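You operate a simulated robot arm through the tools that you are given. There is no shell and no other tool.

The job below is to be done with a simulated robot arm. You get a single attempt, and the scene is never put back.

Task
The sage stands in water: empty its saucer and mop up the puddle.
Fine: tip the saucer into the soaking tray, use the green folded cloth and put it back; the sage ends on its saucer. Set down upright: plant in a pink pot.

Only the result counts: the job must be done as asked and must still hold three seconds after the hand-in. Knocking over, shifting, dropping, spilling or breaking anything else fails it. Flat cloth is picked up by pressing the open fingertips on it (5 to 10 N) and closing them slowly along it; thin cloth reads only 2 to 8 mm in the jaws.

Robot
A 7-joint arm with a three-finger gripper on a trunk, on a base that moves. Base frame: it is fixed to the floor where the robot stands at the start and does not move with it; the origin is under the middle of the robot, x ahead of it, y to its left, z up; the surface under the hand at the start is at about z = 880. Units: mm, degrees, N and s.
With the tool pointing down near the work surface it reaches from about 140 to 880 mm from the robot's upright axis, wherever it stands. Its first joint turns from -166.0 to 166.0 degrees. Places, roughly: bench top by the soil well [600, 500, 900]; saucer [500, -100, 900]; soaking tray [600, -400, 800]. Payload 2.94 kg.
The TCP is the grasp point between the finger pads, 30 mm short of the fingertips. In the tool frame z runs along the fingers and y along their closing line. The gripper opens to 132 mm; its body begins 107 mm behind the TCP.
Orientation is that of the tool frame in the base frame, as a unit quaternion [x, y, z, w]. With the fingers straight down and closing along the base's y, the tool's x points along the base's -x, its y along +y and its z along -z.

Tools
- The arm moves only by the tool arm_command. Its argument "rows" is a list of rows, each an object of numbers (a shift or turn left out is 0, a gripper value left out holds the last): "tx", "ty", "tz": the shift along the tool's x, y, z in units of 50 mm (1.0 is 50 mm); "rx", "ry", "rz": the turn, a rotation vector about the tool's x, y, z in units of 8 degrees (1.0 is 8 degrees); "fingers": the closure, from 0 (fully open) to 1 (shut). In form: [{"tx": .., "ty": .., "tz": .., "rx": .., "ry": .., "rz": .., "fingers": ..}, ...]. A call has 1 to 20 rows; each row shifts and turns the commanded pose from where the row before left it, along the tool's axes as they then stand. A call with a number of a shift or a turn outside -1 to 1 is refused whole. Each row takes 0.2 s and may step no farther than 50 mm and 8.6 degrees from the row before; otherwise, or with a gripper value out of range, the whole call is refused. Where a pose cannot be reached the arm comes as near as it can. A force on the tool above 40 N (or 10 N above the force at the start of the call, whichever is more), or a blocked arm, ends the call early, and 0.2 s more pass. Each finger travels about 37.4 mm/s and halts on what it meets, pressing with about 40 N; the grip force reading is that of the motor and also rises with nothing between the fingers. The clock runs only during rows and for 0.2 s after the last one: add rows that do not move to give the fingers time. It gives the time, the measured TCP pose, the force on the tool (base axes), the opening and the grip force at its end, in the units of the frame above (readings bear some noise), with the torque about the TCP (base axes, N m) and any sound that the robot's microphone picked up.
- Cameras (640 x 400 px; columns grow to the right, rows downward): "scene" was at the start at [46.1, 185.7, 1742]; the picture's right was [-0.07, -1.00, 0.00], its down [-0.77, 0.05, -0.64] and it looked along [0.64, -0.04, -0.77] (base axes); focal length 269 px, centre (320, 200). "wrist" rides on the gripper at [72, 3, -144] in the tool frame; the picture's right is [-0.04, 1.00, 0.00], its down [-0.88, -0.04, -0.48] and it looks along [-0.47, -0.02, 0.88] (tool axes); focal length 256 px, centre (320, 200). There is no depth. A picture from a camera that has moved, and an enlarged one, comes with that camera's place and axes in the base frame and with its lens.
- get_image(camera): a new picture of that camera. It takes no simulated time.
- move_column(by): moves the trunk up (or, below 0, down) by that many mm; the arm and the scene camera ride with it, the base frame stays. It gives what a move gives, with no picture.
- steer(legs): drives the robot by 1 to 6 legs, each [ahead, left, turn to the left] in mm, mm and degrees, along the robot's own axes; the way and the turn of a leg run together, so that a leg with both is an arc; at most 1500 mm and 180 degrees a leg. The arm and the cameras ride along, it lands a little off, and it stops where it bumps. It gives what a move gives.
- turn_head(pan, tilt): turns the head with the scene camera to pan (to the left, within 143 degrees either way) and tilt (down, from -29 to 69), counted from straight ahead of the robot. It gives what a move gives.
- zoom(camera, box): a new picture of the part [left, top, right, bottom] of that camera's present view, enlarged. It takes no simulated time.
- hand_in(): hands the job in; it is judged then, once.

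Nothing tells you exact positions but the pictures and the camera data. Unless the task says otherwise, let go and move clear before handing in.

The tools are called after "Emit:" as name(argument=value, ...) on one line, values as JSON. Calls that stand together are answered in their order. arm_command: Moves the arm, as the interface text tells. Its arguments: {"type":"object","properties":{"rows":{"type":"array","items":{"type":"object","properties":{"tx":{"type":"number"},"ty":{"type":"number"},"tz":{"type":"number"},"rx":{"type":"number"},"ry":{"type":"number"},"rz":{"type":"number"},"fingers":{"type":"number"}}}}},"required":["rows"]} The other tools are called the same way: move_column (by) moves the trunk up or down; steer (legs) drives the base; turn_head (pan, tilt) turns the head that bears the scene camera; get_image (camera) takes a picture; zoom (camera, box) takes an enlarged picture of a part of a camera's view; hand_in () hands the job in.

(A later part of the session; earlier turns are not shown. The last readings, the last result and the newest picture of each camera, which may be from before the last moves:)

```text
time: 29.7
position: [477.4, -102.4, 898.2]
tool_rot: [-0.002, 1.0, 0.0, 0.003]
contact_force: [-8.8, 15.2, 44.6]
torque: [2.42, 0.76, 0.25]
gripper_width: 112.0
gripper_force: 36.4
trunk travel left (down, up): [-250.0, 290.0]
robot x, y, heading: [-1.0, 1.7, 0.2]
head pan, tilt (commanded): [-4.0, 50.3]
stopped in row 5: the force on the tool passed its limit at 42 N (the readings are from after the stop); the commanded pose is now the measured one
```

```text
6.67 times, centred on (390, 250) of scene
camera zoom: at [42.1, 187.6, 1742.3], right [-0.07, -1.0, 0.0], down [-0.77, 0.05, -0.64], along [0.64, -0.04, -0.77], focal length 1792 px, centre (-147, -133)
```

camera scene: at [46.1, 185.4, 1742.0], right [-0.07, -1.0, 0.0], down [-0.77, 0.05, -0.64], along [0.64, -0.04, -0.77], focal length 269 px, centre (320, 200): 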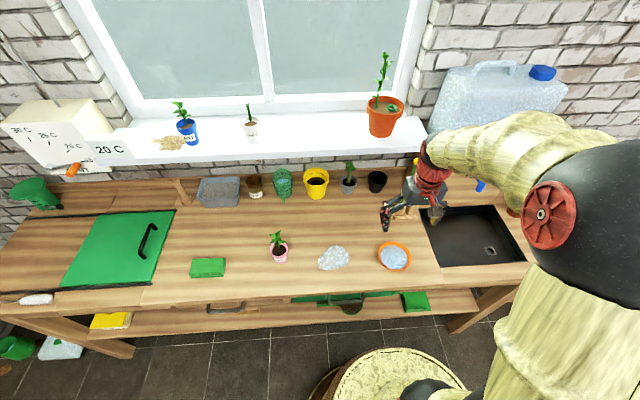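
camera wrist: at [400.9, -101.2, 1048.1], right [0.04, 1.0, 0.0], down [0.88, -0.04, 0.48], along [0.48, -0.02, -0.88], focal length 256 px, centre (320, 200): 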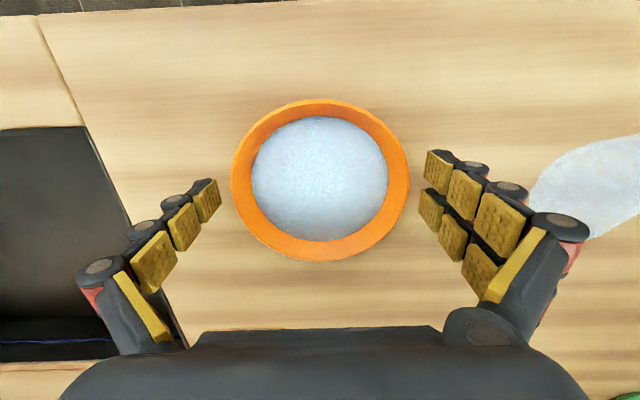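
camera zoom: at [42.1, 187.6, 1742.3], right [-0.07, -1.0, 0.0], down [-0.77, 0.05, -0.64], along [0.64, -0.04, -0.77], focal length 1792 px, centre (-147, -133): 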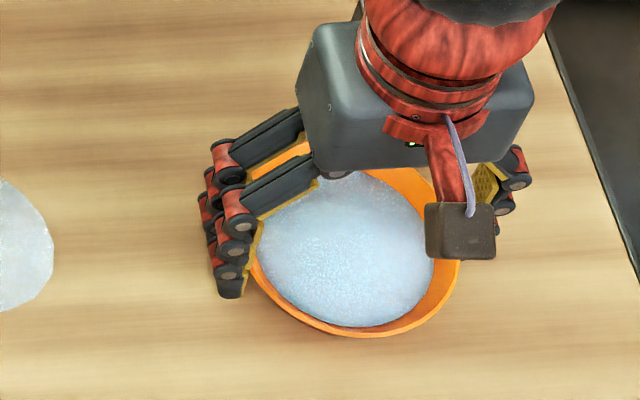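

The fingertips swing down while closing and touched the bench (TCP pushed up to 898), but the rim is gripped at 112 mm with 36 N. I'll lift very slightly to unload the tips and re-check.

Emit:
arm_command(rows=[{"tz": -0.04}, {"tz": -0.04}, {"tz": -0.04}, {}])

Emit:
zoom(camera="wrist", box=[160, 80, 480, 280])

Emit:
zoom(camera="scene", box=[360, 220, 420, 280])

```text
time: 30.7
position: [477.5, -104.2, 898.9]
tool_rot: [-0.001, 1.0, 0.0, 0.001]
contact_force: [0.6, -0.5, -0.1]
torque: [0.0, 0.02, 0.01]
gripper_width: 111.8
gripper_force: 5.3
trunk travel left (down, up): [-250.0, 290.0]
robot x, y, heading: [-3.4, -0.6, 0.1]
head pan, tilt (commanded): [-4.0, 50.3]
```

```text
2.00 times, centred on (320, 180) of wrist
camera zoom: at [404.4, -100.6, 1041.6], right [0.04, 1.0, 0.0], down [0.88, -0.04, 0.48], along [0.48, -0.02, -0.88], focal length 512 px, centre (320, 240)
```

zoom: 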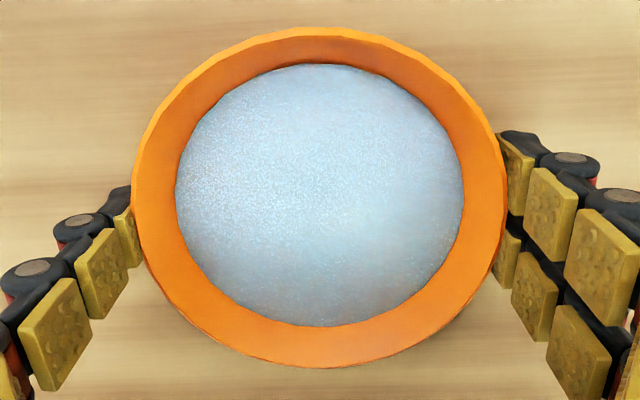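

```text
6.67 times, centred on (390, 250) of scene
camera zoom: at [46.2, 185.4, 1741.9], right [-0.07, -1.0, 0.0], down [-0.77, 0.05, -0.64], along [0.64, -0.04, -0.77], focal length 1792 px, centre (-147, -133)
```

zoom: 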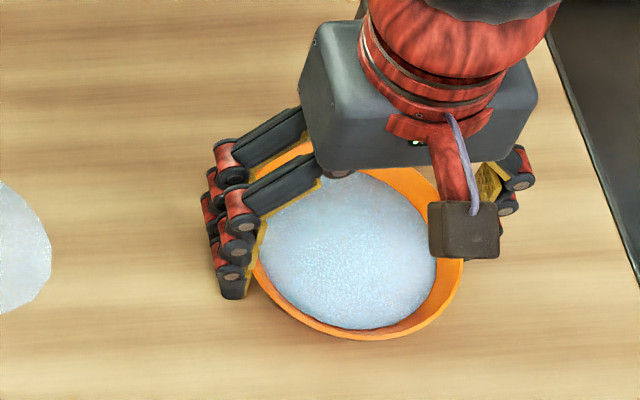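

The fingers are just touching the rim (5 N). I'll tighten the grip.

Emit:
arm_command(rows=[{"tz": -0.04, "fingers": 0.18}, {"fingers": 0.2}, {"fingers": 0.24}, {}, {}])

Emit:
zoom(camera="wrist", box=[160, 80, 480, 280])

```text
time: 31.9
position: [477.0, -105.1, 902.7]
tool_rot: [0.0, 1.0, 0.001, 0.002]
contact_force: [0.1, 0.2, -0.1]
torque: [0.04, 0.01, -0.02]
gripper_width: 110.8
gripper_force: 40.0
trunk travel left (down, up): [-250.0, 290.0]
robot x, y, heading: [2.3, -0.6, 0.2]
head pan, tilt (commanded): [-4.0, 50.3]
```

```text
2.00 times, centred on (320, 180) of wrist
camera zoom: at [404.2, -101.0, 1044.7], right [0.04, 1.0, 0.0], down [0.88, -0.04, 0.48], along [0.48, -0.02, -0.88], focal length 512 px, centre (320, 240)
```

zoom: 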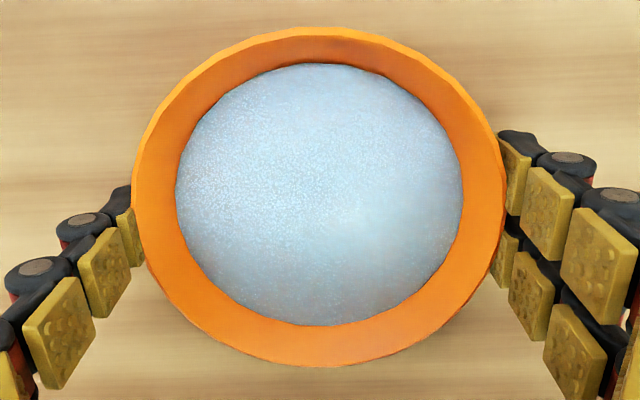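

The rim is firmly held (40 N at 110.8 mm). I'll lift slowly and evenly.

Emit:
arm_command(rows=[{"tz": -0.04}, {"tz": -0.06}, {"tz": -0.1}, {"tz": -0.1}, {"tz": -0.1}, {}])

Emit:
zoom(camera="wrist", box=[160, 80, 480, 280])

Emit:
zoom(camera="scene", box=[360, 210, 430, 280])

```text
time: 33.3
position: [477.1, -103.0, 921.9]
tool_rot: [-0.001, 1.0, -0.001, 0.001]
contact_force: [-1.0, -0.2, -1.2]
torque: [0.0, -0.03, 0.03]
gripper_width: 110.2
gripper_force: 39.5
trunk travel left (down, up): [-250.0, 290.0]
robot x, y, heading: [0.2, -0.9, -0.1]
head pan, tilt (commanded): [-4.0, 50.3]
```

```text
2.00 times, centred on (320, 180) of wrist
camera zoom: at [404.1, -99.5, 1065.0], right [0.04, 1.0, 0.0], down [0.88, -0.04, 0.48], along [0.48, -0.02, -0.88], focal length 512 px, centre (320, 240)
```

zoom: 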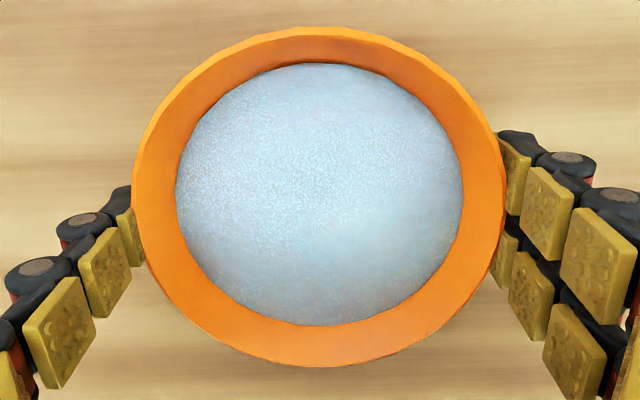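

```text
5.71 times, centred on (395, 245) of scene
camera zoom: at [46.0, 185.6, 1742.0], right [-0.07, -1.0, 0.0], down [-0.77, 0.05, -0.64], along [0.64, -0.04, -0.77], focal length 1536 px, centre (-109, -57)
```

zoom: 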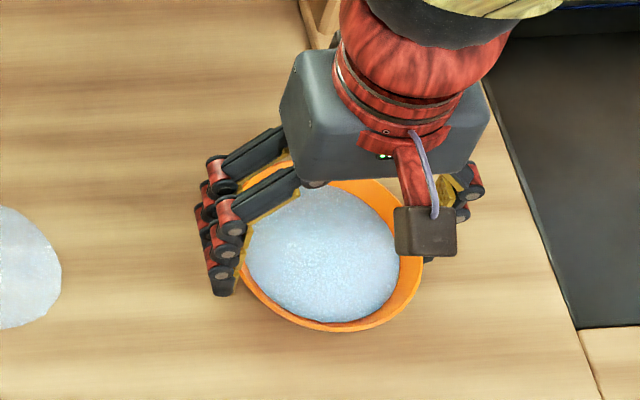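

The saucer is lifted level with the water intact. Before carrying it over the tray, I'll check obstacles around there (the tap, the sticks).

Emit:
zoom(camera="scene", box=[380, 60, 620, 290])

Emit:
get_image(camera="wrist")

```text
1.74 times, centred on (500, 175) of scene
camera zoom: at [46.0, 185.6, 1742.0], right [-0.07, -1.0, 0.0], down [-0.77, 0.05, -0.64], along [0.64, -0.04, -0.77], focal length 468 px, centre (7, 244)
```

zoom: 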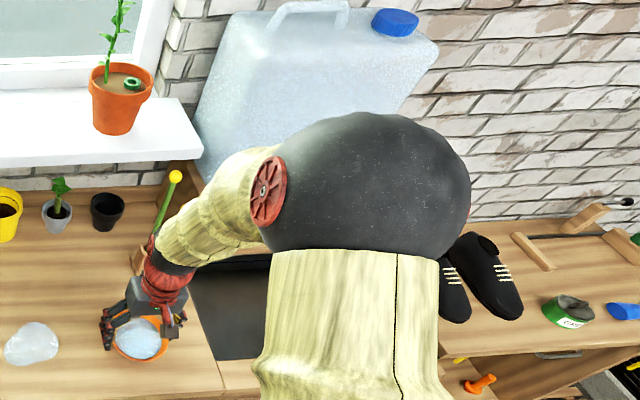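

```text
taken
camera wrist: at [404.1, -99.5, 1065.0], right [0.04, 1.0, 0.0], down [0.88, -0.04, 0.48], along [0.48, -0.02, -0.88], focal length 256 px, centre (320, 200)
```

wrist: 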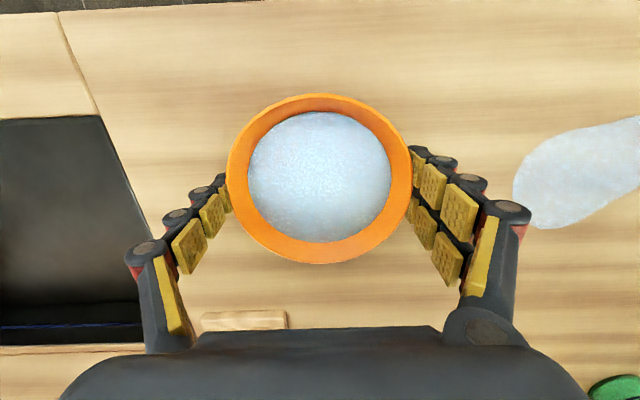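

The sticks stand around (650–720, -170 to -240) up to z 1140, and the tap is beyond x 640. I'll raise the saucer to z ≈ 1050 and carry it slowly over the tray at about (570, -410).

Emit:
arm_command(rows=[{"tz": -0.15}, {"tz": -0.25}, {"tz": -0.35}, {"tz": -0.4}, {"tz": -0.4}, {"tz": -0.4}, {"tz": -0.3}, {"tz": -0.2}, {"tz": -0.1}, {}])

Emit:
arm_command(rows=[{"tx": -0.02, "ty": -0.1}, {"tx": -0.05, "ty": -0.2}, {"tx": -0.1, "ty": -0.3}, {"tx": -0.1, "ty": -0.4}, {"tx": -0.12, "ty": -0.4}, {"tx": -0.12, "ty": -0.4}, {"tx": -0.12, "ty": -0.4}, {"tx": -0.12, "ty": -0.4}, {"tx": -0.12, "ty": -0.4}, {"tx": -0.12, "ty": -0.4}, {"tx": -0.12, "ty": -0.4}, {"tx": -0.12, "ty": -0.4}, {"tx": -0.12, "ty": -0.4}, {"tx": -0.12, "ty": -0.4}, {"tx": -0.12, "ty": -0.4}, {"tx": -0.1, "ty": -0.35}, {"tx": -0.05, "ty": -0.2}, {"tx": -0.03, "ty": -0.1}, {}])

Emit:
get_image(camera="wrist")

Emit:
get_image(camera="scene")

```text
time: 35.5
position: [477.1, -104.8, 1050.8]
tool_rot: [0.0, 1.0, 0.0, 0.001]
contact_force: [-0.5, -0.2, -0.3]
torque: [-0.02, 0.01, 0.03]
gripper_width: 110.2
gripper_force: 40.3
trunk travel left (down, up): [-250.0, 290.0]
robot x, y, heading: [-2.9, -0.2, 0.0]
head pan, tilt (commanded): [-4.0, 50.3]
```

```text
time: 39.5
position: [565.0, -406.7, 1050.4]
tool_rot: [0.0, 1.0, 0.0, 0.001]
contact_force: [0.4, 1.4, -0.7]
torque: [0.02, -0.01, 0.0]
gripper_width: 110.2
gripper_force: 39.9
trunk travel left (down, up): [-250.0, 290.0]
robot x, y, heading: [-1.3, 0.0, -0.2]
head pan, tilt (commanded): [-4.0, 50.3]
```

```text
taken
camera wrist: at [492.6, -402.6, 1192.6], right [0.04, 1.0, 0.0], down [0.88, -0.04, 0.48], along [0.48, -0.02, -0.88], focal length 256 px, centre (320, 200)
```

wrist: 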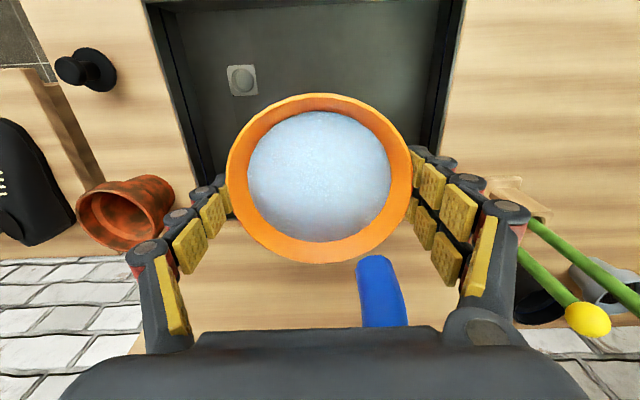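

```text
taken
camera scene: at [46.0, 185.3, 1742.1], right [-0.07, -1.0, 0.0], down [-0.77, 0.05, -0.64], along [0.64, -0.04, -0.77], focal length 269 px, centre (320, 200)
```

scene: 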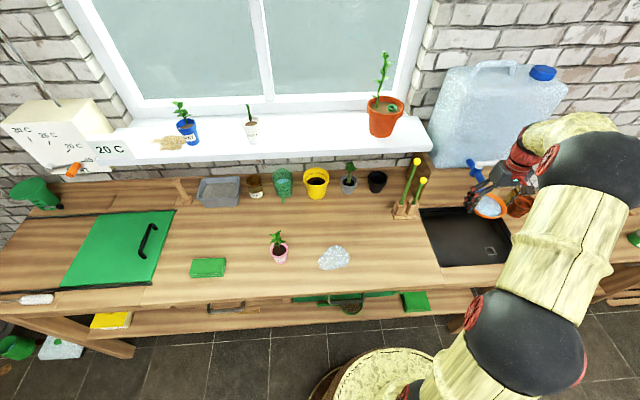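

The saucer is over the tray and level, but the blue tap looks close to the hand. I'll zoom to locate it before tilting.

Emit:
zoom(camera="scene", box=[420, 130, 550, 250])

Emit:
zoom(camera="wrist", box=[220, 160, 480, 330])

```text
3.33 times, centred on (485, 190) of scene
camera zoom: at [46.0, 185.3, 1742.1], right [-0.07, -1.0, 0.0], down [-0.77, 0.05, -0.64], along [0.64, -0.04, -0.77], focal length 896 px, centre (-230, 233)
```

zoom: 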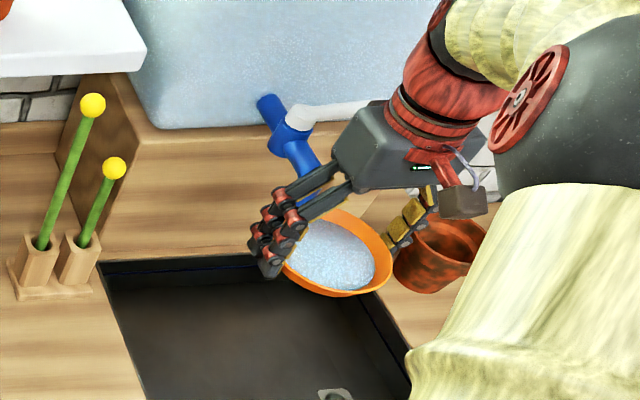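

```text
2.35 times, centred on (350, 245) of wrist
camera zoom: at [492.6, -402.6, 1192.6], right [0.04, 1.0, 0.0], down [0.88, -0.04, 0.48], along [0.48, -0.02, -0.88], focal length 602 px, centre (249, 94)
```

zoom: 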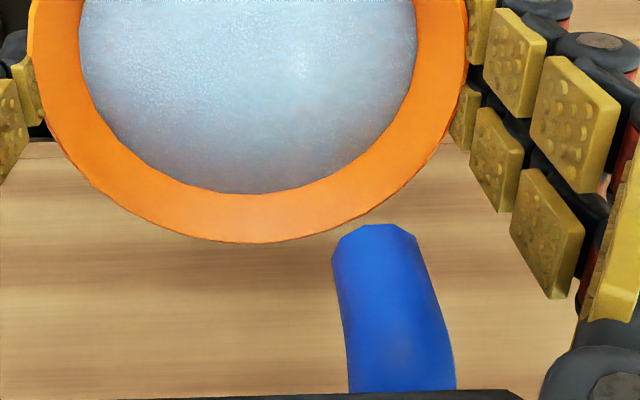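

The tap's spout tip is near (598, -375, 1080), just over the saucer, so tilting here would hit it. I'll back off toward the robot, shift right to y ≈ -500, then come forward to x ≈ 555, still level.

Emit:
arm_command(rows=[{"tx": 0.1}, {"tx": 0.25}, {"tx": 0.3}, {"tx": 0.3}, {"tx": 0.2}, {"tx": 0.05}, {"ty": -0.1}, {"ty": -0.25}, {"ty": -0.35}, {"ty": -0.4}, {"ty": -0.35}, {"ty": -0.25}, {"ty": -0.15}, {"tx": -0.1}, {"tx": -0.25}, {"tx": -0.3}, {"tx": -0.2}, {"tx": -0.1}, {}])

Emit:
get_image(camera="wrist")

Emit:
zoom(camera="scene", box=[420, 130, 580, 280])

```text
time: 43.5
position: [553.6, -499.4, 1049.6]
tool_rot: [0.0, 1.0, 0.0, 0.001]
contact_force: [-0.2, 0.4, -0.5]
torque: [0.0, 0.02, 0.0]
gripper_width: 110.0
gripper_force: 40.0
trunk travel left (down, up): [-250.0, 290.0]
robot x, y, heading: [-1.6, 1.3, 0.2]
head pan, tilt (commanded): [-4.0, 50.3]
```

```text
taken
camera wrist: at [480.0, -494.7, 1192.0], right [0.04, 1.0, 0.0], down [0.88, -0.04, 0.48], along [0.48, -0.02, -0.88], focal length 256 px, centre (320, 200)
```

wrist: 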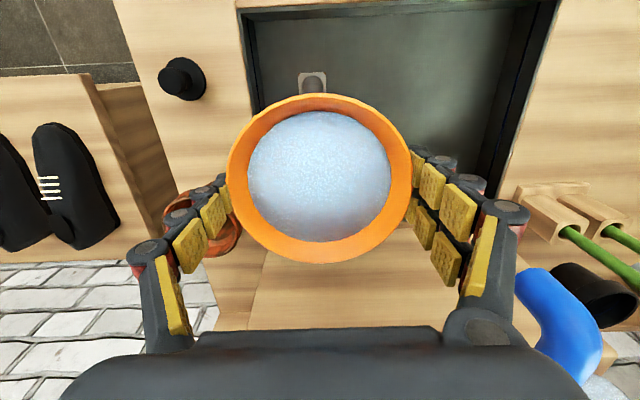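

```text
2.67 times, centred on (500, 205) of scene
camera zoom: at [46.1, 185.2, 1742.1], right [-0.07, -1.0, 0.0], down [-0.77, 0.05, -0.64], along [0.64, -0.04, -0.77], focal length 717 px, centre (-160, 187)
```

zoom: 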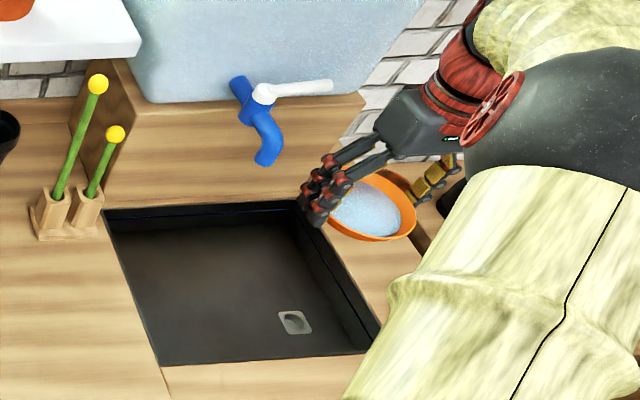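

The saucer is now clear of the tap and over the tray's floor. I'll start tilting it slowly, with the near lip going down over the tray.

Emit:
arm_command(rows=[{"ry": -0.3}, {"ry": -0.4}, {"ry": -0.4}, {"ry": -0.4}, {"ry": -0.4}, {"ry": -0.4}, {"ry": -0.4}, {"ry": -0.4}, {}])

Emit:
get_image(camera="wrist")

Emit:
zoom(camera="scene", box=[420, 130, 580, 280])

```text
time: 45.5
position: [554.1, -499.5, 1050.3]
tool_rot: [0.0, 0.976, 0.0, 0.216]
contact_force: [0.2, -0.1, -0.9]
torque: [-0.04, -0.01, 0.01]
gripper_width: 109.0
gripper_force: 39.8
trunk travel left (down, up): [-250.0, 290.0]
robot x, y, heading: [-3.9, -0.3, -0.0]
head pan, tilt (commanded): [-4.0, 50.3]
```

```text
taken
camera wrist: at [427.4, -495.9, 1148.9], right [0.04, 1.0, 0.02], down [0.6, -0.04, 0.8], along [0.8, -0.02, -0.6], focal length 256 px, centre (320, 200)
```

wrist: 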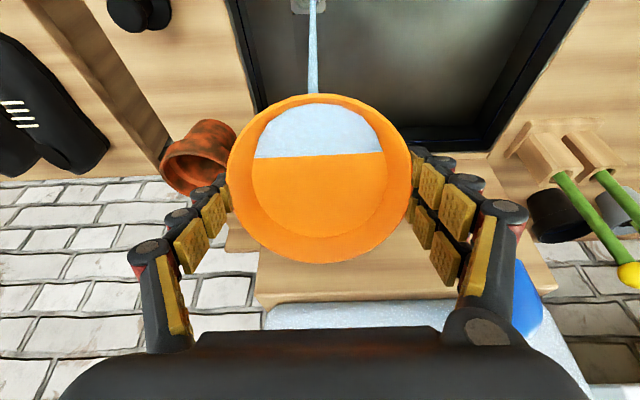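

```text
2.67 times, centred on (500, 205) of scene
camera zoom: at [45.9, 185.2, 1742.1], right [-0.07, -1.0, 0.0], down [-0.77, 0.05, -0.64], along [0.64, -0.04, -0.77], focal length 717 px, centre (-160, 187)
```

zoom: 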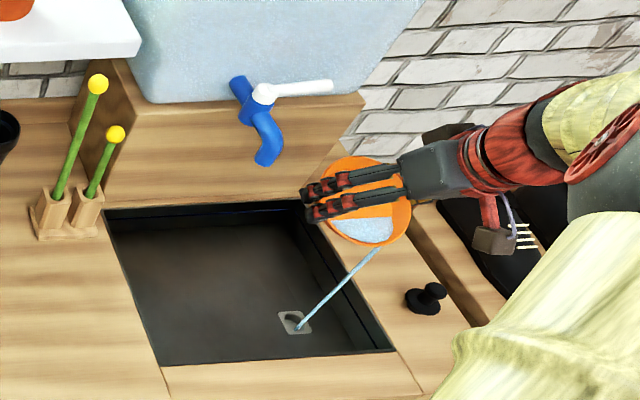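

Water is streaming into the tray right by the drain. I'll keep tilting slowly.

Emit:
arm_command(rows=[{}, {}, {"ry": -0.3}, {"ry": -0.3}, {"ry": -0.3}, {"ry": -0.3}, {}, {"ry": -0.4}, {"ry": -0.4}, {"ry": -0.4}, {"ry": -0.4}, {}])

Emit:
get_image(camera="wrist")

Emit:
zoom(camera="scene", box=[420, 130, 580, 280])

```text
time: 48.1
position: [554.1, -500.6, 1050.1]
tool_rot: [0.0, 0.916, 0.0, 0.402]
contact_force: [-0.2, -0.8, -0.8]
torque: [0.0, 0.0, 0.0]
gripper_width: 108.9
gripper_force: 39.7
trunk travel left (down, up): [-250.0, 290.0]
robot x, y, heading: [2.9, 2.9, -0.1]
head pan, tilt (commanded): [-4.0, 50.3]
```

```text
taken
camera wrist: at [398.7, -495.9, 1092.9], right [0.03, 1.0, 0.03], down [0.24, -0.04, 0.97], along [0.97, -0.02, -0.25], focal length 256 px, centre (320, 200)
```

wrist: 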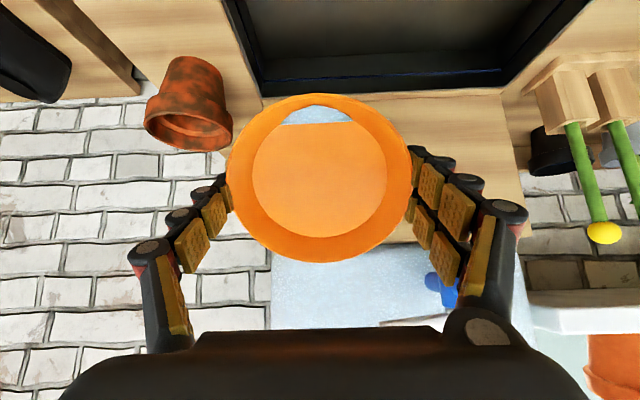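

```text
2.67 times, centred on (500, 205) of scene
camera zoom: at [45.8, 185.2, 1742.1], right [-0.07, -1.0, 0.0], down [-0.77, 0.05, -0.64], along [0.64, -0.04, -0.77], focal length 717 px, centre (-160, 187)
```

zoom: 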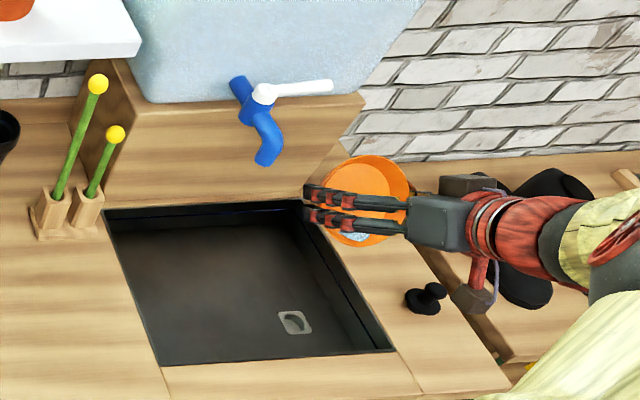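

Most of the water is out; a little remains at 47°. I'll continue to about 95°.

Emit:
arm_command(rows=[{"ry": -0.5}, {"ry": -0.5}, {"ry": -0.5}, {"ry": -0.5}, {"ry": -0.6}, {"ry": -0.6}, {"ry": -0.6}, {"ry": -0.6}, {"ry": -0.6}, {"ry": -0.5}, {"ry": -0.5}, {}, {}])

Emit:
get_image(camera="wrist")

Emit:
zoom(camera="scene", box=[420, 130, 580, 280])

```text
time: 50.9
position: [553.2, -499.2, 1049.9]
tool_rot: [0.0, 0.673, 0.0, 0.74]
contact_force: [0.6, 0.3, -0.4]
torque: [0.03, -0.01, 0.03]
gripper_width: 108.6
gripper_force: 40.0
trunk travel left (down, up): [-250.0, 290.0]
robot x, y, heading: [0.8, 2.7, -0.3]
head pan, tilt (commanded): [-4.0, 50.3]
```

```text
taken
camera wrist: at [416.6, -495.8, 963.1], right [0.0, 1.0, 0.04], down [-0.56, -0.04, 0.83], along [0.83, -0.02, 0.56], focal length 256 px, centre (320, 200)
```

wrist: 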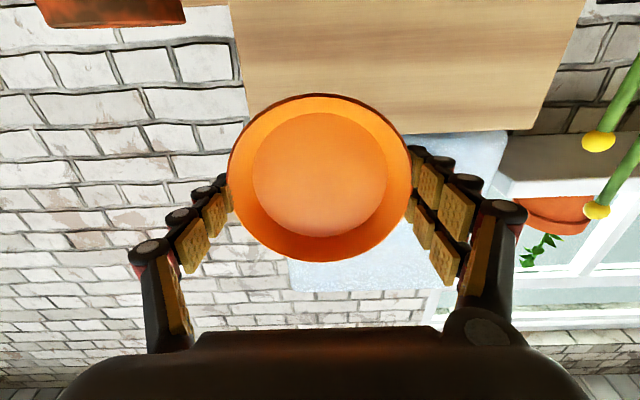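

```text
2.67 times, centred on (500, 205) of scene
camera zoom: at [45.7, 185.4, 1742.1], right [-0.07, -1.0, 0.0], down [-0.77, 0.05, -0.64], along [0.64, -0.04, -0.77], focal length 717 px, centre (-160, 187)
```

zoom: 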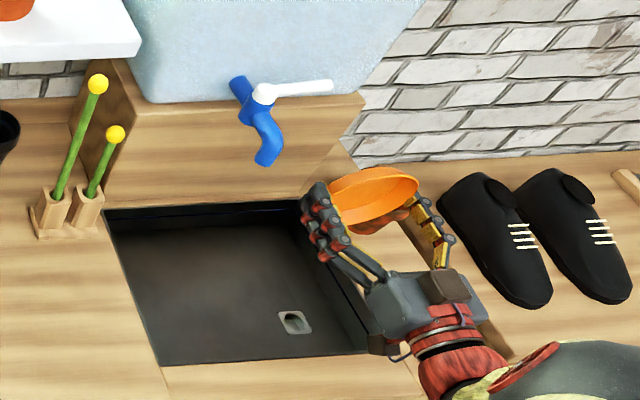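

The saucer is empty. I'll tilt it back level at the same spot.

Emit:
arm_command(rows=[{"ry": 0.5}, {"ry": 0.8}, {"ry": 0.8}, {"ry": 0.8}, {"ry": 0.8}, {"ry": 0.8}, {"ry": 0.8}, {"ry": 0.8}, {"ry": 0.8}, {"ry": 0.8}, {"ry": 0.8}, {"ry": 0.8}, {"ry": 0.8}, {"ry": 0.8}, {"ry": 0.6}, {"ry": 0.4}, {}])

Emit:
get_image(camera="wrist")

Emit:
zoom(camera="scene", box=[360, 110, 600, 300])

```text
time: 54.5
position: [553.7, -498.9, 1049.4]
tool_rot: [0.0, 1.0, -0.001, 0.001]
contact_force: [0.5, -1.1, -0.9]
torque: [0.0, 0.01, -0.01]
gripper_width: 108.7
gripper_force: 39.8
trunk travel left (down, up): [-250.0, 290.0]
robot x, y, heading: [0.2, 1.3, -0.0]
head pan, tilt (commanded): [-4.0, 50.3]
```

```text
taken
camera wrist: at [480.4, -495.6, 1192.4], right [0.04, 1.0, 0.0], down [0.88, -0.04, 0.48], along [0.48, -0.02, -0.88], focal length 256 px, centre (320, 200)
```

wrist: 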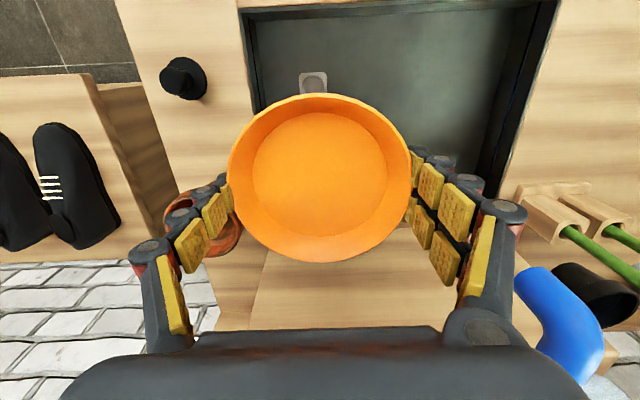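

```text
2.11 times, centred on (480, 205) of scene
camera zoom: at [46.2, 185.3, 1742.1], right [-0.07, -1.0, 0.0], down [-0.77, 0.05, -0.64], along [0.64, -0.04, -0.77], focal length 566 px, centre (-17, 190)
```

zoom: 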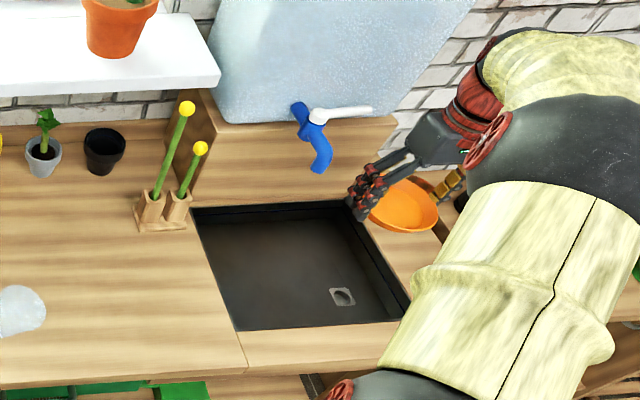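

The saucer is empty and level in the hand. I'll back away from the tap and carry it back to its original spot at about (476, -104).

Emit:
arm_command(rows=[{"tx": 0.3}, {"tx": 0.4}, {"tx": 0.4}, {"tx": 0.2, "ty": 0.2}, {"tx": 0.05, "ty": 0.5}, {"tx": 0.05, "ty": 0.6}, {"tx": 0.05, "ty": 0.6}, {"tx": 0.03, "ty": 0.6}, {"tx": 0.03, "ty": 0.6}, {"tx": 0.03, "ty": 0.6}, {"ty": 0.6}, {"ty": 0.6}, {"ty": 0.6}, {"ty": 0.6}, {"ty": 0.6}, {"ty": 0.5}, {"ty": 0.4}, {"ty": 0.3}, {}])

Emit:
get_image(camera="wrist")

```text
time: 58.5
position: [478.3, -104.5, 1048.8]
tool_rot: [0.0, 1.0, 0.0, 0.002]
contact_force: [0.2, -0.1, -0.7]
torque: [-0.03, -0.01, -0.03]
gripper_width: 108.4
gripper_force: 39.4
trunk travel left (down, up): [-250.0, 290.0]
robot x, y, heading: [-0.7, 0.1, -0.1]
head pan, tilt (commanded): [-4.0, 50.3]
```

```text
taken
camera wrist: at [404.9, -101.2, 1191.2], right [0.04, 1.0, 0.0], down [0.88, -0.04, 0.48], along [0.48, -0.02, -0.88], focal length 256 px, centre (320, 200)
```

wrist: 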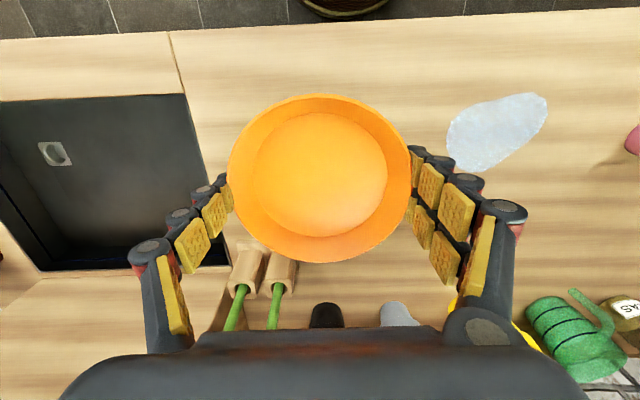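

Emit:
arm_command(rows=[{"tz": 0.3}, {"tz": 0.5}, {"tz": 0.5}, {"tz": 0.5}, {"tz": 0.5}, {"tz": 0.3}, {"tz": 0.15}, {}])

Emit:
zoom(camera="scene", box=[360, 210, 430, 280])

```text
time: 60.3
position: [476.6, -103.8, 911.5]
tool_rot: [0.0, 1.0, 0.0, 0.001]
contact_force: [-0.4, 0.3, -0.6]
torque: [-0.01, -0.02, -0.02]
gripper_width: 108.8
gripper_force: 40.1
trunk travel left (down, up): [-250.0, 290.0]
robot x, y, heading: [-3.7, -0.4, -0.1]
head pan, tilt (commanded): [-4.0, 50.3]
```

```text
5.71 times, centred on (395, 245) of scene
camera zoom: at [46.0, 185.6, 1742.0], right [-0.07, -1.0, 0.0], down [-0.77, 0.05, -0.64], along [0.64, -0.04, -0.77], focal length 1536 px, centre (-109, -57)
```

zoom: 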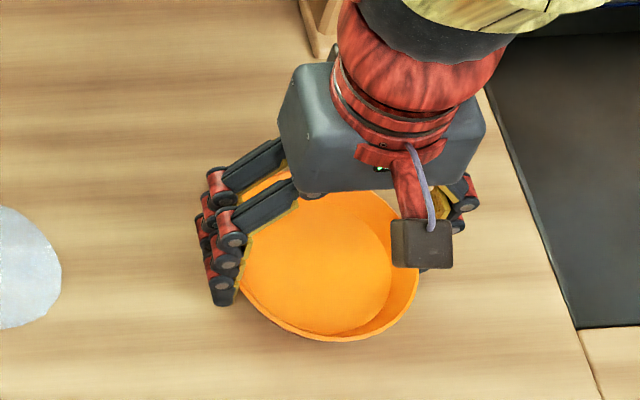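

The saucer hovers about 9 mm over the bench. I'll lower it in small steps until contact.

Emit:
arm_command(rows=[{"tz": 0.06}, {"tz": 0.05}, {}])

Emit:
arm_command(rows=[{"tz": 0.04}, {}])

```text
time: 61.1
position: [476.4, -104.8, 907.2]
tool_rot: [0.001, 1.0, 0.0, 0.001]
contact_force: [-0.5, 0.3, -0.4]
torque: [-0.01, -0.01, 0.0]
gripper_width: 108.7
gripper_force: 40.7
trunk travel left (down, up): [-250.0, 290.0]
robot x, y, heading: [1.0, 3.8, 0.1]
head pan, tilt (commanded): [-4.0, 50.3]
```

```text
time: 61.7
position: [475.6, -105.1, 905.1]
tool_rot: [0.0, 1.0, 0.0, 0.002]
contact_force: [-0.2, 0.9, -0.8]
torque: [0.01, 0.01, 0.02]
gripper_width: 108.6
gripper_force: 40.2
trunk travel left (down, up): [-250.0, 290.0]
robot x, y, heading: [1.3, -0.8, 0.2]
head pan, tilt (commanded): [-4.0, 50.3]
```

Emit:
arm_command(rows=[{"tz": 0.04}, {}])

Emit:
arm_command(rows=[{"tz": 0.03}, {}])

```text
time: 62.3
position: [476.3, -104.5, 903.1]
tool_rot: [-0.001, 1.0, 0.0, 0.002]
contact_force: [-0.4, -0.1, -0.7]
torque: [-0.03, -0.01, 0.03]
gripper_width: 108.7
gripper_force: 39.8
trunk travel left (down, up): [-250.0, 290.0]
robot x, y, heading: [-1.4, -4.2, 0.0]
head pan, tilt (commanded): [-4.0, 50.3]
```

```text
time: 62.9
position: [477.3, -105.1, 901.5]
tool_rot: [0.0, 1.0, -0.001, 0.001]
contact_force: [-1.3, -0.3, 2.5]
torque: [-0.16, 0.1, -0.06]
gripper_width: 108.8
gripper_force: 40.0
trunk travel left (down, up): [-250.0, 290.0]
robot x, y, heading: [-0.2, 1.0, -0.1]
head pan, tilt (commanded): [-4.0, 50.3]
```

First contact with the bench (about 3 N). I'll open the fingers and rise straight up.

Emit:
arm_command(rows=[{"tz": 0.01}, {"fingers": 0.18}, {"fingers": 0.12}, {"fingers": 0.06}, {"fingers": 0.0}, {}, {}, {}])

Emit:
get_image(camera="wrist")

Emit:
zoom(camera="scene", box=[360, 210, 430, 280])

```text
time: 64.7
position: [477.2, -103.9, 899.5]
tool_rot: [-0.001, 1.0, 0.0, 0.001]
contact_force: [-0.4, 0.2, -0.4]
torque: [0.0, 0.02, -0.01]
gripper_width: 131.9
gripper_force: 0.1
trunk travel left (down, up): [-250.0, 290.0]
robot x, y, heading: [-0.2, -1.3, 0.2]
head pan, tilt (commanded): [-4.0, 50.3]
```

```text
taken
camera wrist: at [404.6, -100.7, 1042.2], right [0.04, 1.0, 0.0], down [0.88, -0.04, 0.48], along [0.48, -0.02, -0.88], focal length 256 px, centre (320, 200)
```

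wrist: 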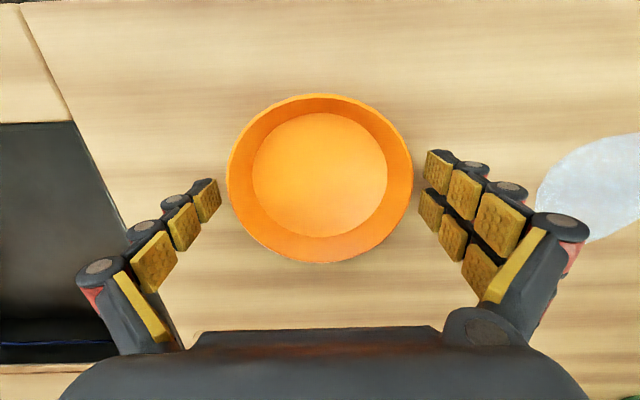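

```text
5.71 times, centred on (395, 245) of scene
camera zoom: at [45.9, 185.6, 1742.0], right [-0.07, -1.0, 0.0], down [-0.77, 0.05, -0.64], along [0.64, -0.04, -0.77], focal length 1536 px, centre (-109, -57)
```

zoom: 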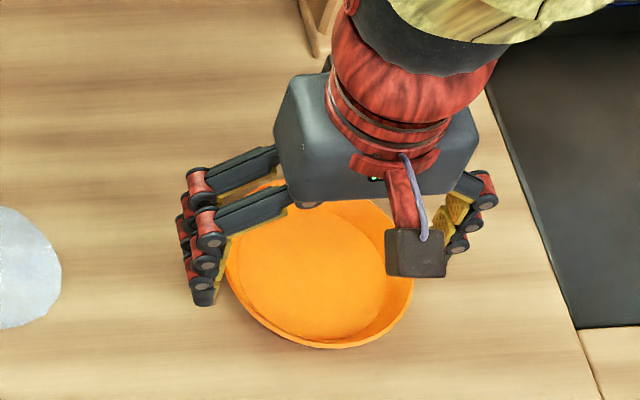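

The empty saucer is back at about (476, -104). Next I rise and fetch the sage pot from (500, 292).

Emit:
arm_command(rows=[{"tz": -0.3}, {"tz": -0.7}, {"tz": -0.8}, {"tz": -0.8}, {"tz": -0.8}, {"tz": -0.6}, {"tx": -0.05, "ty": 0.5}, {"tx": -0.05, "ty": 0.8}, {"tx": -0.05, "ty": 0.8}, {"tx": -0.05, "ty": 0.8}, {"tx": -0.05, "ty": 0.8}, {"tx": -0.05, "ty": 0.8}, {"tx": -0.05, "ty": 0.8}, {"tx": -0.05, "ty": 0.8}, {"tx": -0.05, "ty": 0.8}, {"ty": 0.6}, {"ty": 0.41}, {}])

Emit:
get_image(camera="wrist")

Emit:
zoom(camera="scene", box=[300, 180, 500, 300])

```text
time: 68.5
position: [498.1, 288.4, 1103.0]
tool_rot: [0.0, 1.0, 0.0, 0.002]
contact_force: [-0.5, 0.4, 0.4]
torque: [-0.02, -0.01, -0.03]
gripper_width: 131.6
gripper_force: 0.0
trunk travel left (down, up): [-250.0, 290.0]
robot x, y, heading: [-0.8, -2.2, 0.3]
head pan, tilt (commanded): [-4.0, 50.3]
```

```text
taken
camera wrist: at [425.4, 292.5, 1245.1], right [0.04, 1.0, 0.0], down [0.88, -0.04, 0.48], along [0.48, -0.02, -0.88], focal length 256 px, centre (320, 200)
```

wrist: 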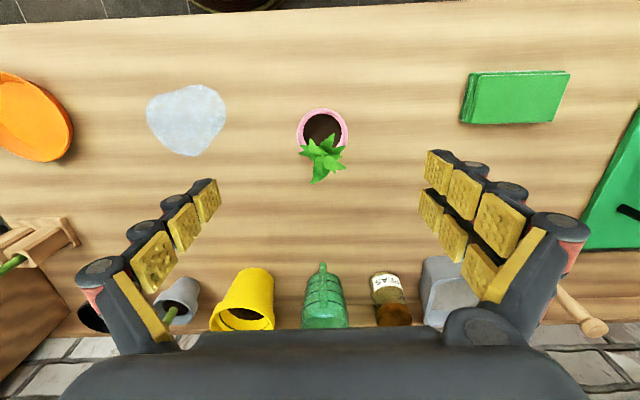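

```text
3.20 times, centred on (400, 240) of scene
camera zoom: at [45.9, 186.0, 1742.0], right [-0.07, -1.0, 0.0], down [-0.77, 0.05, -0.64], along [0.64, -0.04, -0.77], focal length 860 px, centre (64, 72)
```

zoom: 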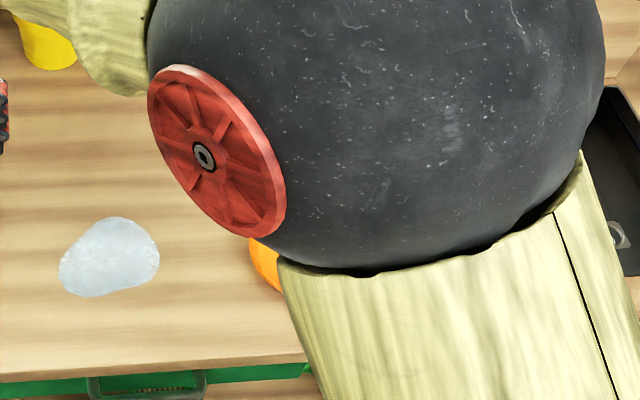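

The pot is at (500, 292), where I left it. I'll descend around it to the same grip height and close.

Emit:
arm_command(rows=[{"tx": -0.02, "ty": 0.06, "tz": 0.3}, {"tz": 0.5}, {"tz": 0.5}, {"tz": 0.5}, {"tz": 0.5}, {"tz": 0.4}, {"tz": 0.3}, {"tz": 0.16}, {}])

Emit:
get_image(camera="wrist")

```text
time: 70.5
position: [502.0, 294.6, 941.0]
tool_rot: [-0.001, 1.0, 0.0, 0.002]
contact_force: [0.9, -0.6, 0.0]
torque: [0.01, 0.03, 0.0]
gripper_width: 132.0
gripper_force: 0.0
trunk travel left (down, up): [-250.0, 290.0]
robot x, y, heading: [-0.9, -1.3, 0.1]
head pan, tilt (commanded): [-4.0, 50.3]
```

```text
taken
camera wrist: at [428.0, 298.6, 1084.4], right [0.04, 1.0, 0.0], down [0.88, -0.04, 0.48], along [0.48, -0.02, -0.88], focal length 256 px, centre (320, 200)
```

wrist: 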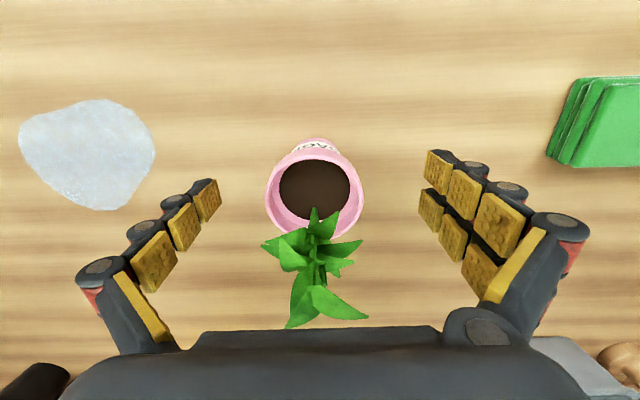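

Emit:
arm_command(rows=[{"tx": 0.03, "ty": -0.055, "tz": -0.03}, {"fingers": 0.3}, {"fingers": 0.4}, {"fingers": 0.5}, {"fingers": 0.55}, {"fingers": 0.6}, {"fingers": 0.62}, {"fingers": 0.64}, {}, {}])

Emit:
get_image(camera="wrist")

```text
time: 72.7
position: [499.5, 291.6, 942.4]
tool_rot: [0.0, 1.0, 0.0, 0.002]
contact_force: [-1.3, -0.3, 1.8]
torque: [0.04, 0.11, -0.04]
gripper_width: 54.7
gripper_force: 36.8
trunk travel left (down, up): [-250.0, 290.0]
robot x, y, heading: [2.2, -2.1, -0.0]
head pan, tilt (commanded): [-4.0, 50.3]
```

```text
taken
camera wrist: at [426.1, 295.4, 1085.8], right [0.04, 1.0, 0.0], down [0.88, -0.04, 0.48], along [0.48, -0.02, -0.88], focal length 256 px, centre (320, 200)
```

wrist: 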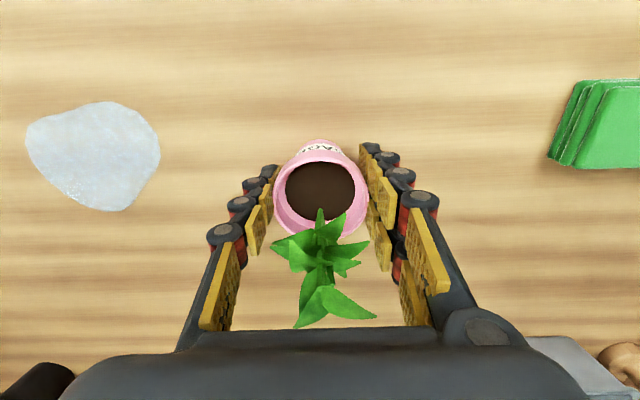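

The pot is gripped again. I'll lift it and carry it back above the saucer at (476, -104).

Emit:
arm_command(rows=[{"tz": -0.1}, {"tz": -0.2}, {"tz": -0.4}, {"tz": -0.5}, {"tz": -0.6}, {"tz": -0.6}, {"tz": -0.5}, {"tz": -0.3}, {}])

Emit:
arm_command(rows=[{"tx": 0.04, "ty": -0.3}, {"tx": 0.04, "ty": -0.6}, {"tx": 0.04, "ty": -0.7}, {"tx": 0.04, "ty": -0.7}, {"tx": 0.04, "ty": -0.7}, {"tx": 0.04, "ty": -0.7}, {"tx": 0.04, "ty": -0.7}, {"tx": 0.04, "ty": -0.7}, {"tx": 0.04, "ty": -0.7}, {"tx": 0.04, "ty": -0.7}, {"tx": 0.04, "ty": -0.6}, {"tx": 0.03, "ty": -0.5}, {"ty": -0.3}, {}])

Emit:
get_image(camera="wrist")

Emit:
zoom(camera="scene", box=[350, 170, 450, 280])

```text
time: 74.7
position: [497.9, 293.7, 1103.8]
tool_rot: [0.0, 1.0, 0.0, 0.0]
contact_force: [-0.4, 0.8, -1.5]
torque: [0.0, 0.0, 0.0]
gripper_width: 54.4
gripper_force: 40.3
trunk travel left (down, up): [-250.0, 290.0]
robot x, y, heading: [-3.8, 0.6, 0.0]
head pan, tilt (commanded): [-4.0, 50.3]
```

```text
time: 77.7
position: [474.2, -104.0, 1104.4]
tool_rot: [-0.001, 1.0, 0.0, 0.002]
contact_force: [-0.4, 0.2, -2.6]
torque: [0.0, 0.0, -0.01]
gripper_width: 54.5
gripper_force: 39.8
trunk travel left (down, up): [-250.0, 290.0]
robot x, y, heading: [-0.9, 0.5, 0.2]
head pan, tilt (commanded): [-4.0, 50.3]
```

```text
taken
camera wrist: at [400.9, -100.2, 1246.4], right [0.04, 1.0, 0.0], down [0.88, -0.04, 0.48], along [0.48, -0.02, -0.88], focal length 256 px, centre (320, 200)
```

wrist: 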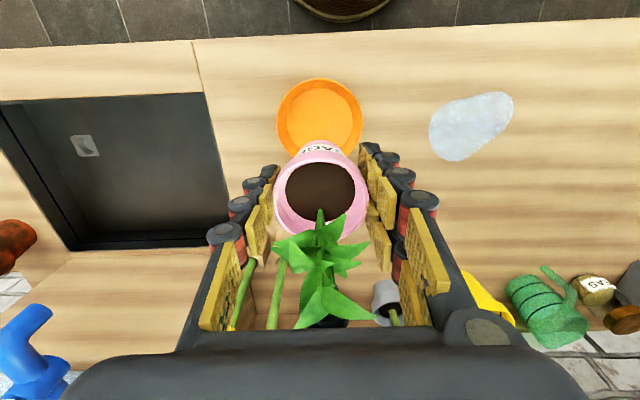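

```text
3.64 times, centred on (400, 225) of scene
camera zoom: at [46.1, 185.5, 1742.0], right [-0.07, -1.0, 0.0], down [-0.77, 0.05, -0.64], along [0.64, -0.04, -0.77], focal length 978 px, centre (29, 109)
```

zoom: 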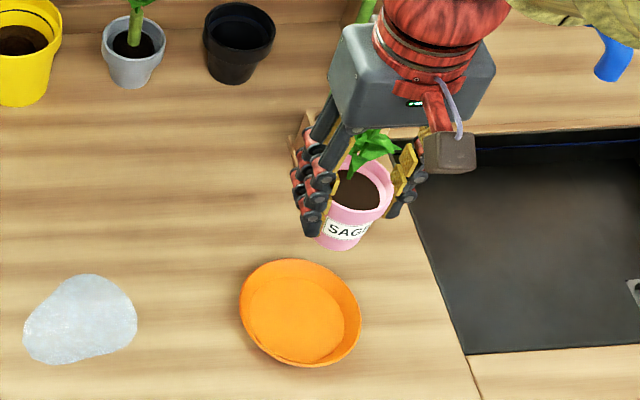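

The pot is right over the saucer. I'll lower it to just above contact, then step down.

Emit:
arm_command(rows=[{"tx": -0.04, "tz": 0.3}, {"tz": 0.5}, {"tz": 0.5}, {"tz": 0.5}, {"tz": 0.5}, {"tz": 0.35}, {"tz": 0.2}, {}])

Emit:
get_image(camera="wrist")

Emit:
zoom(camera="scene", box=[360, 210, 430, 280])

```text
time: 79.5
position: [475.9, -102.8, 960.2]
tool_rot: [-0.001, 1.0, 0.0, 0.002]
contact_force: [-0.1, 0.1, -1.5]
torque: [0.0, -0.02, 0.02]
gripper_width: 55.1
gripper_force: 39.7
trunk travel left (down, up): [-250.0, 290.0]
robot x, y, heading: [1.2, 0.4, 0.1]
head pan, tilt (commanded): [-4.0, 50.3]
```

```text
taken
camera wrist: at [403.0, -99.4, 1103.3], right [0.04, 1.0, 0.0], down [0.88, -0.04, 0.48], along [0.48, -0.02, -0.88], focal length 256 px, centre (320, 200)
```

wrist: 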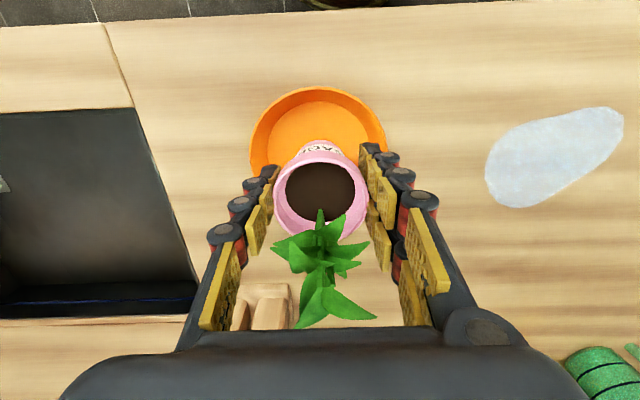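

```text
5.71 times, centred on (395, 245) of scene
camera zoom: at [46.0, 185.5, 1742.0], right [-0.07, -1.0, 0.0], down [-0.77, 0.05, -0.64], along [0.64, -0.04, -0.77], focal length 1536 px, centre (-109, -57)
```

zoom: 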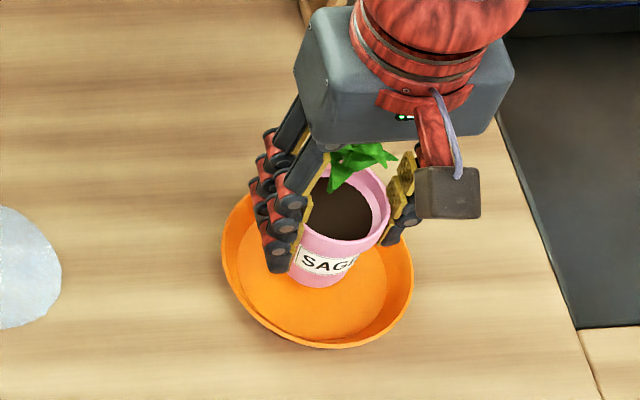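

Emit:
arm_command(rows=[{"tz": 0.08}, {"tz": 0.06}, {}])

Emit:
arm_command(rows=[{"tz": 0.04}, {}])

Emit:
arm_command(rows=[{"tz": 0.03}, {}])

```text
time: 80.3
position: [477.2, -104.1, 954.4]
tool_rot: [0.001, 1.0, 0.0, 0.002]
contact_force: [-0.4, 0.2, -2.1]
torque: [0.01, 0.01, 0.0]
gripper_width: 54.5
gripper_force: 40.4
trunk travel left (down, up): [-250.0, 290.0]
robot x, y, heading: [-5.8, -0.8, -0.1]
head pan, tilt (commanded): [-4.0, 50.3]
```

```text
time: 80.9
position: [477.7, -103.1, 952.8]
tool_rot: [0.0, 1.0, 0.0, 0.001]
contact_force: [-0.7, 0.1, -2.4]
torque: [-0.01, 0.04, -0.01]
gripper_width: 54.8
gripper_force: 40.1
trunk travel left (down, up): [-250.0, 290.0]
robot x, y, heading: [-0.8, 1.4, -0.0]
head pan, tilt (commanded): [-4.0, 50.3]
```

```text
time: 81.5
position: [477.5, -102.6, 950.8]
tool_rot: [0.0, 1.0, 0.0, 0.003]
contact_force: [0.1, -0.3, -1.6]
torque: [-0.01, 0.0, 0.0]
gripper_width: 54.4
gripper_force: 40.0
trunk travel left (down, up): [-250.0, 290.0]
robot x, y, heading: [-3.5, 6.2, 0.2]
head pan, tilt (commanded): [-4.0, 50.3]
```

Emit:
arm_command(rows=[{"tz": 0.03}, {}])

Emit:
arm_command(rows=[{"tz": 0.025}, {}])

```text
time: 82.1
position: [478.3, -102.4, 949.0]
tool_rot: [0.0, 1.0, 0.0, 0.001]
contact_force: [-0.2, 1.0, -2.3]
torque: [-0.01, -0.01, -0.01]
gripper_width: 54.3
gripper_force: 39.7
trunk travel left (down, up): [-250.0, 290.0]
robot x, y, heading: [-2.3, -0.3, 0.2]
head pan, tilt (commanded): [-4.0, 50.3]
```

```text
time: 82.7
position: [478.8, -103.6, 948.8]
tool_rot: [0.0, 1.0, 0.0, 0.001]
contact_force: [-0.2, 0.6, 2.6]
torque: [0.09, 0.05, 0.03]
gripper_width: 54.7
gripper_force: 39.9
trunk travel left (down, up): [-250.0, 290.0]
robot x, y, heading: [2.4, 0.4, 0.1]
head pan, tilt (commanded): [-4.0, 50.3]
```

The pot touches the saucer. I'll open the fingers and rise straight up.

Emit:
arm_command(rows=[{"fingers": 0.58}, {"fingers": 0.52}, {"fingers": 0.45}, {"fingers": 0.3}, {"fingers": 0.15}, {"fingers": 0.0}, {}, {}, {}, {}])

Emit:
get_image(camera="wrist")

Emit:
zoom(camera="scene", box=[360, 210, 430, 280])

```text
time: 84.9
position: [477.4, -103.7, 948.2]
tool_rot: [0.0, 1.0, 0.001, 0.001]
contact_force: [0.9, -0.3, 0.2]
torque: [-0.01, 0.04, 0.01]
gripper_width: 131.7
gripper_force: 0.0
trunk travel left (down, up): [-250.0, 290.0]
robot x, y, heading: [-0.9, -0.7, -0.3]
head pan, tilt (commanded): [-4.0, 50.3]
```

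```text
taken
camera wrist: at [404.2, -99.6, 1090.6], right [0.04, 1.0, 0.0], down [0.88, -0.04, 0.48], along [0.48, -0.02, -0.88], focal length 256 px, centre (320, 200)
```

wrist: 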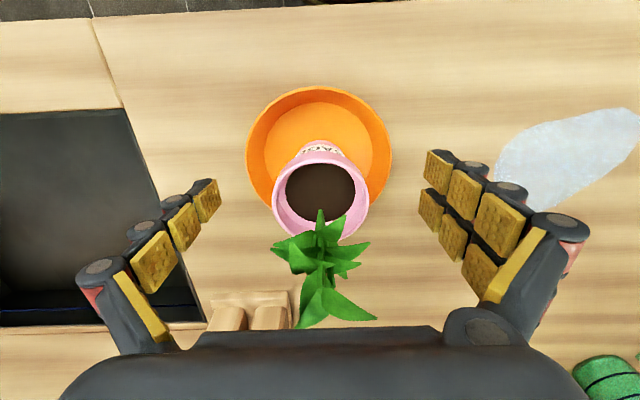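

```text
5.71 times, centred on (395, 245) of scene
camera zoom: at [45.9, 185.6, 1742.0], right [-0.07, -1.0, 0.0], down [-0.77, 0.05, -0.64], along [0.64, -0.04, -0.77], focal length 1536 px, centre (-109, -57)
```

zoom: 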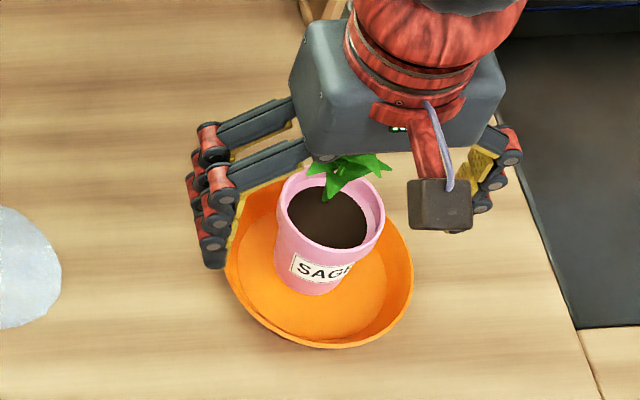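

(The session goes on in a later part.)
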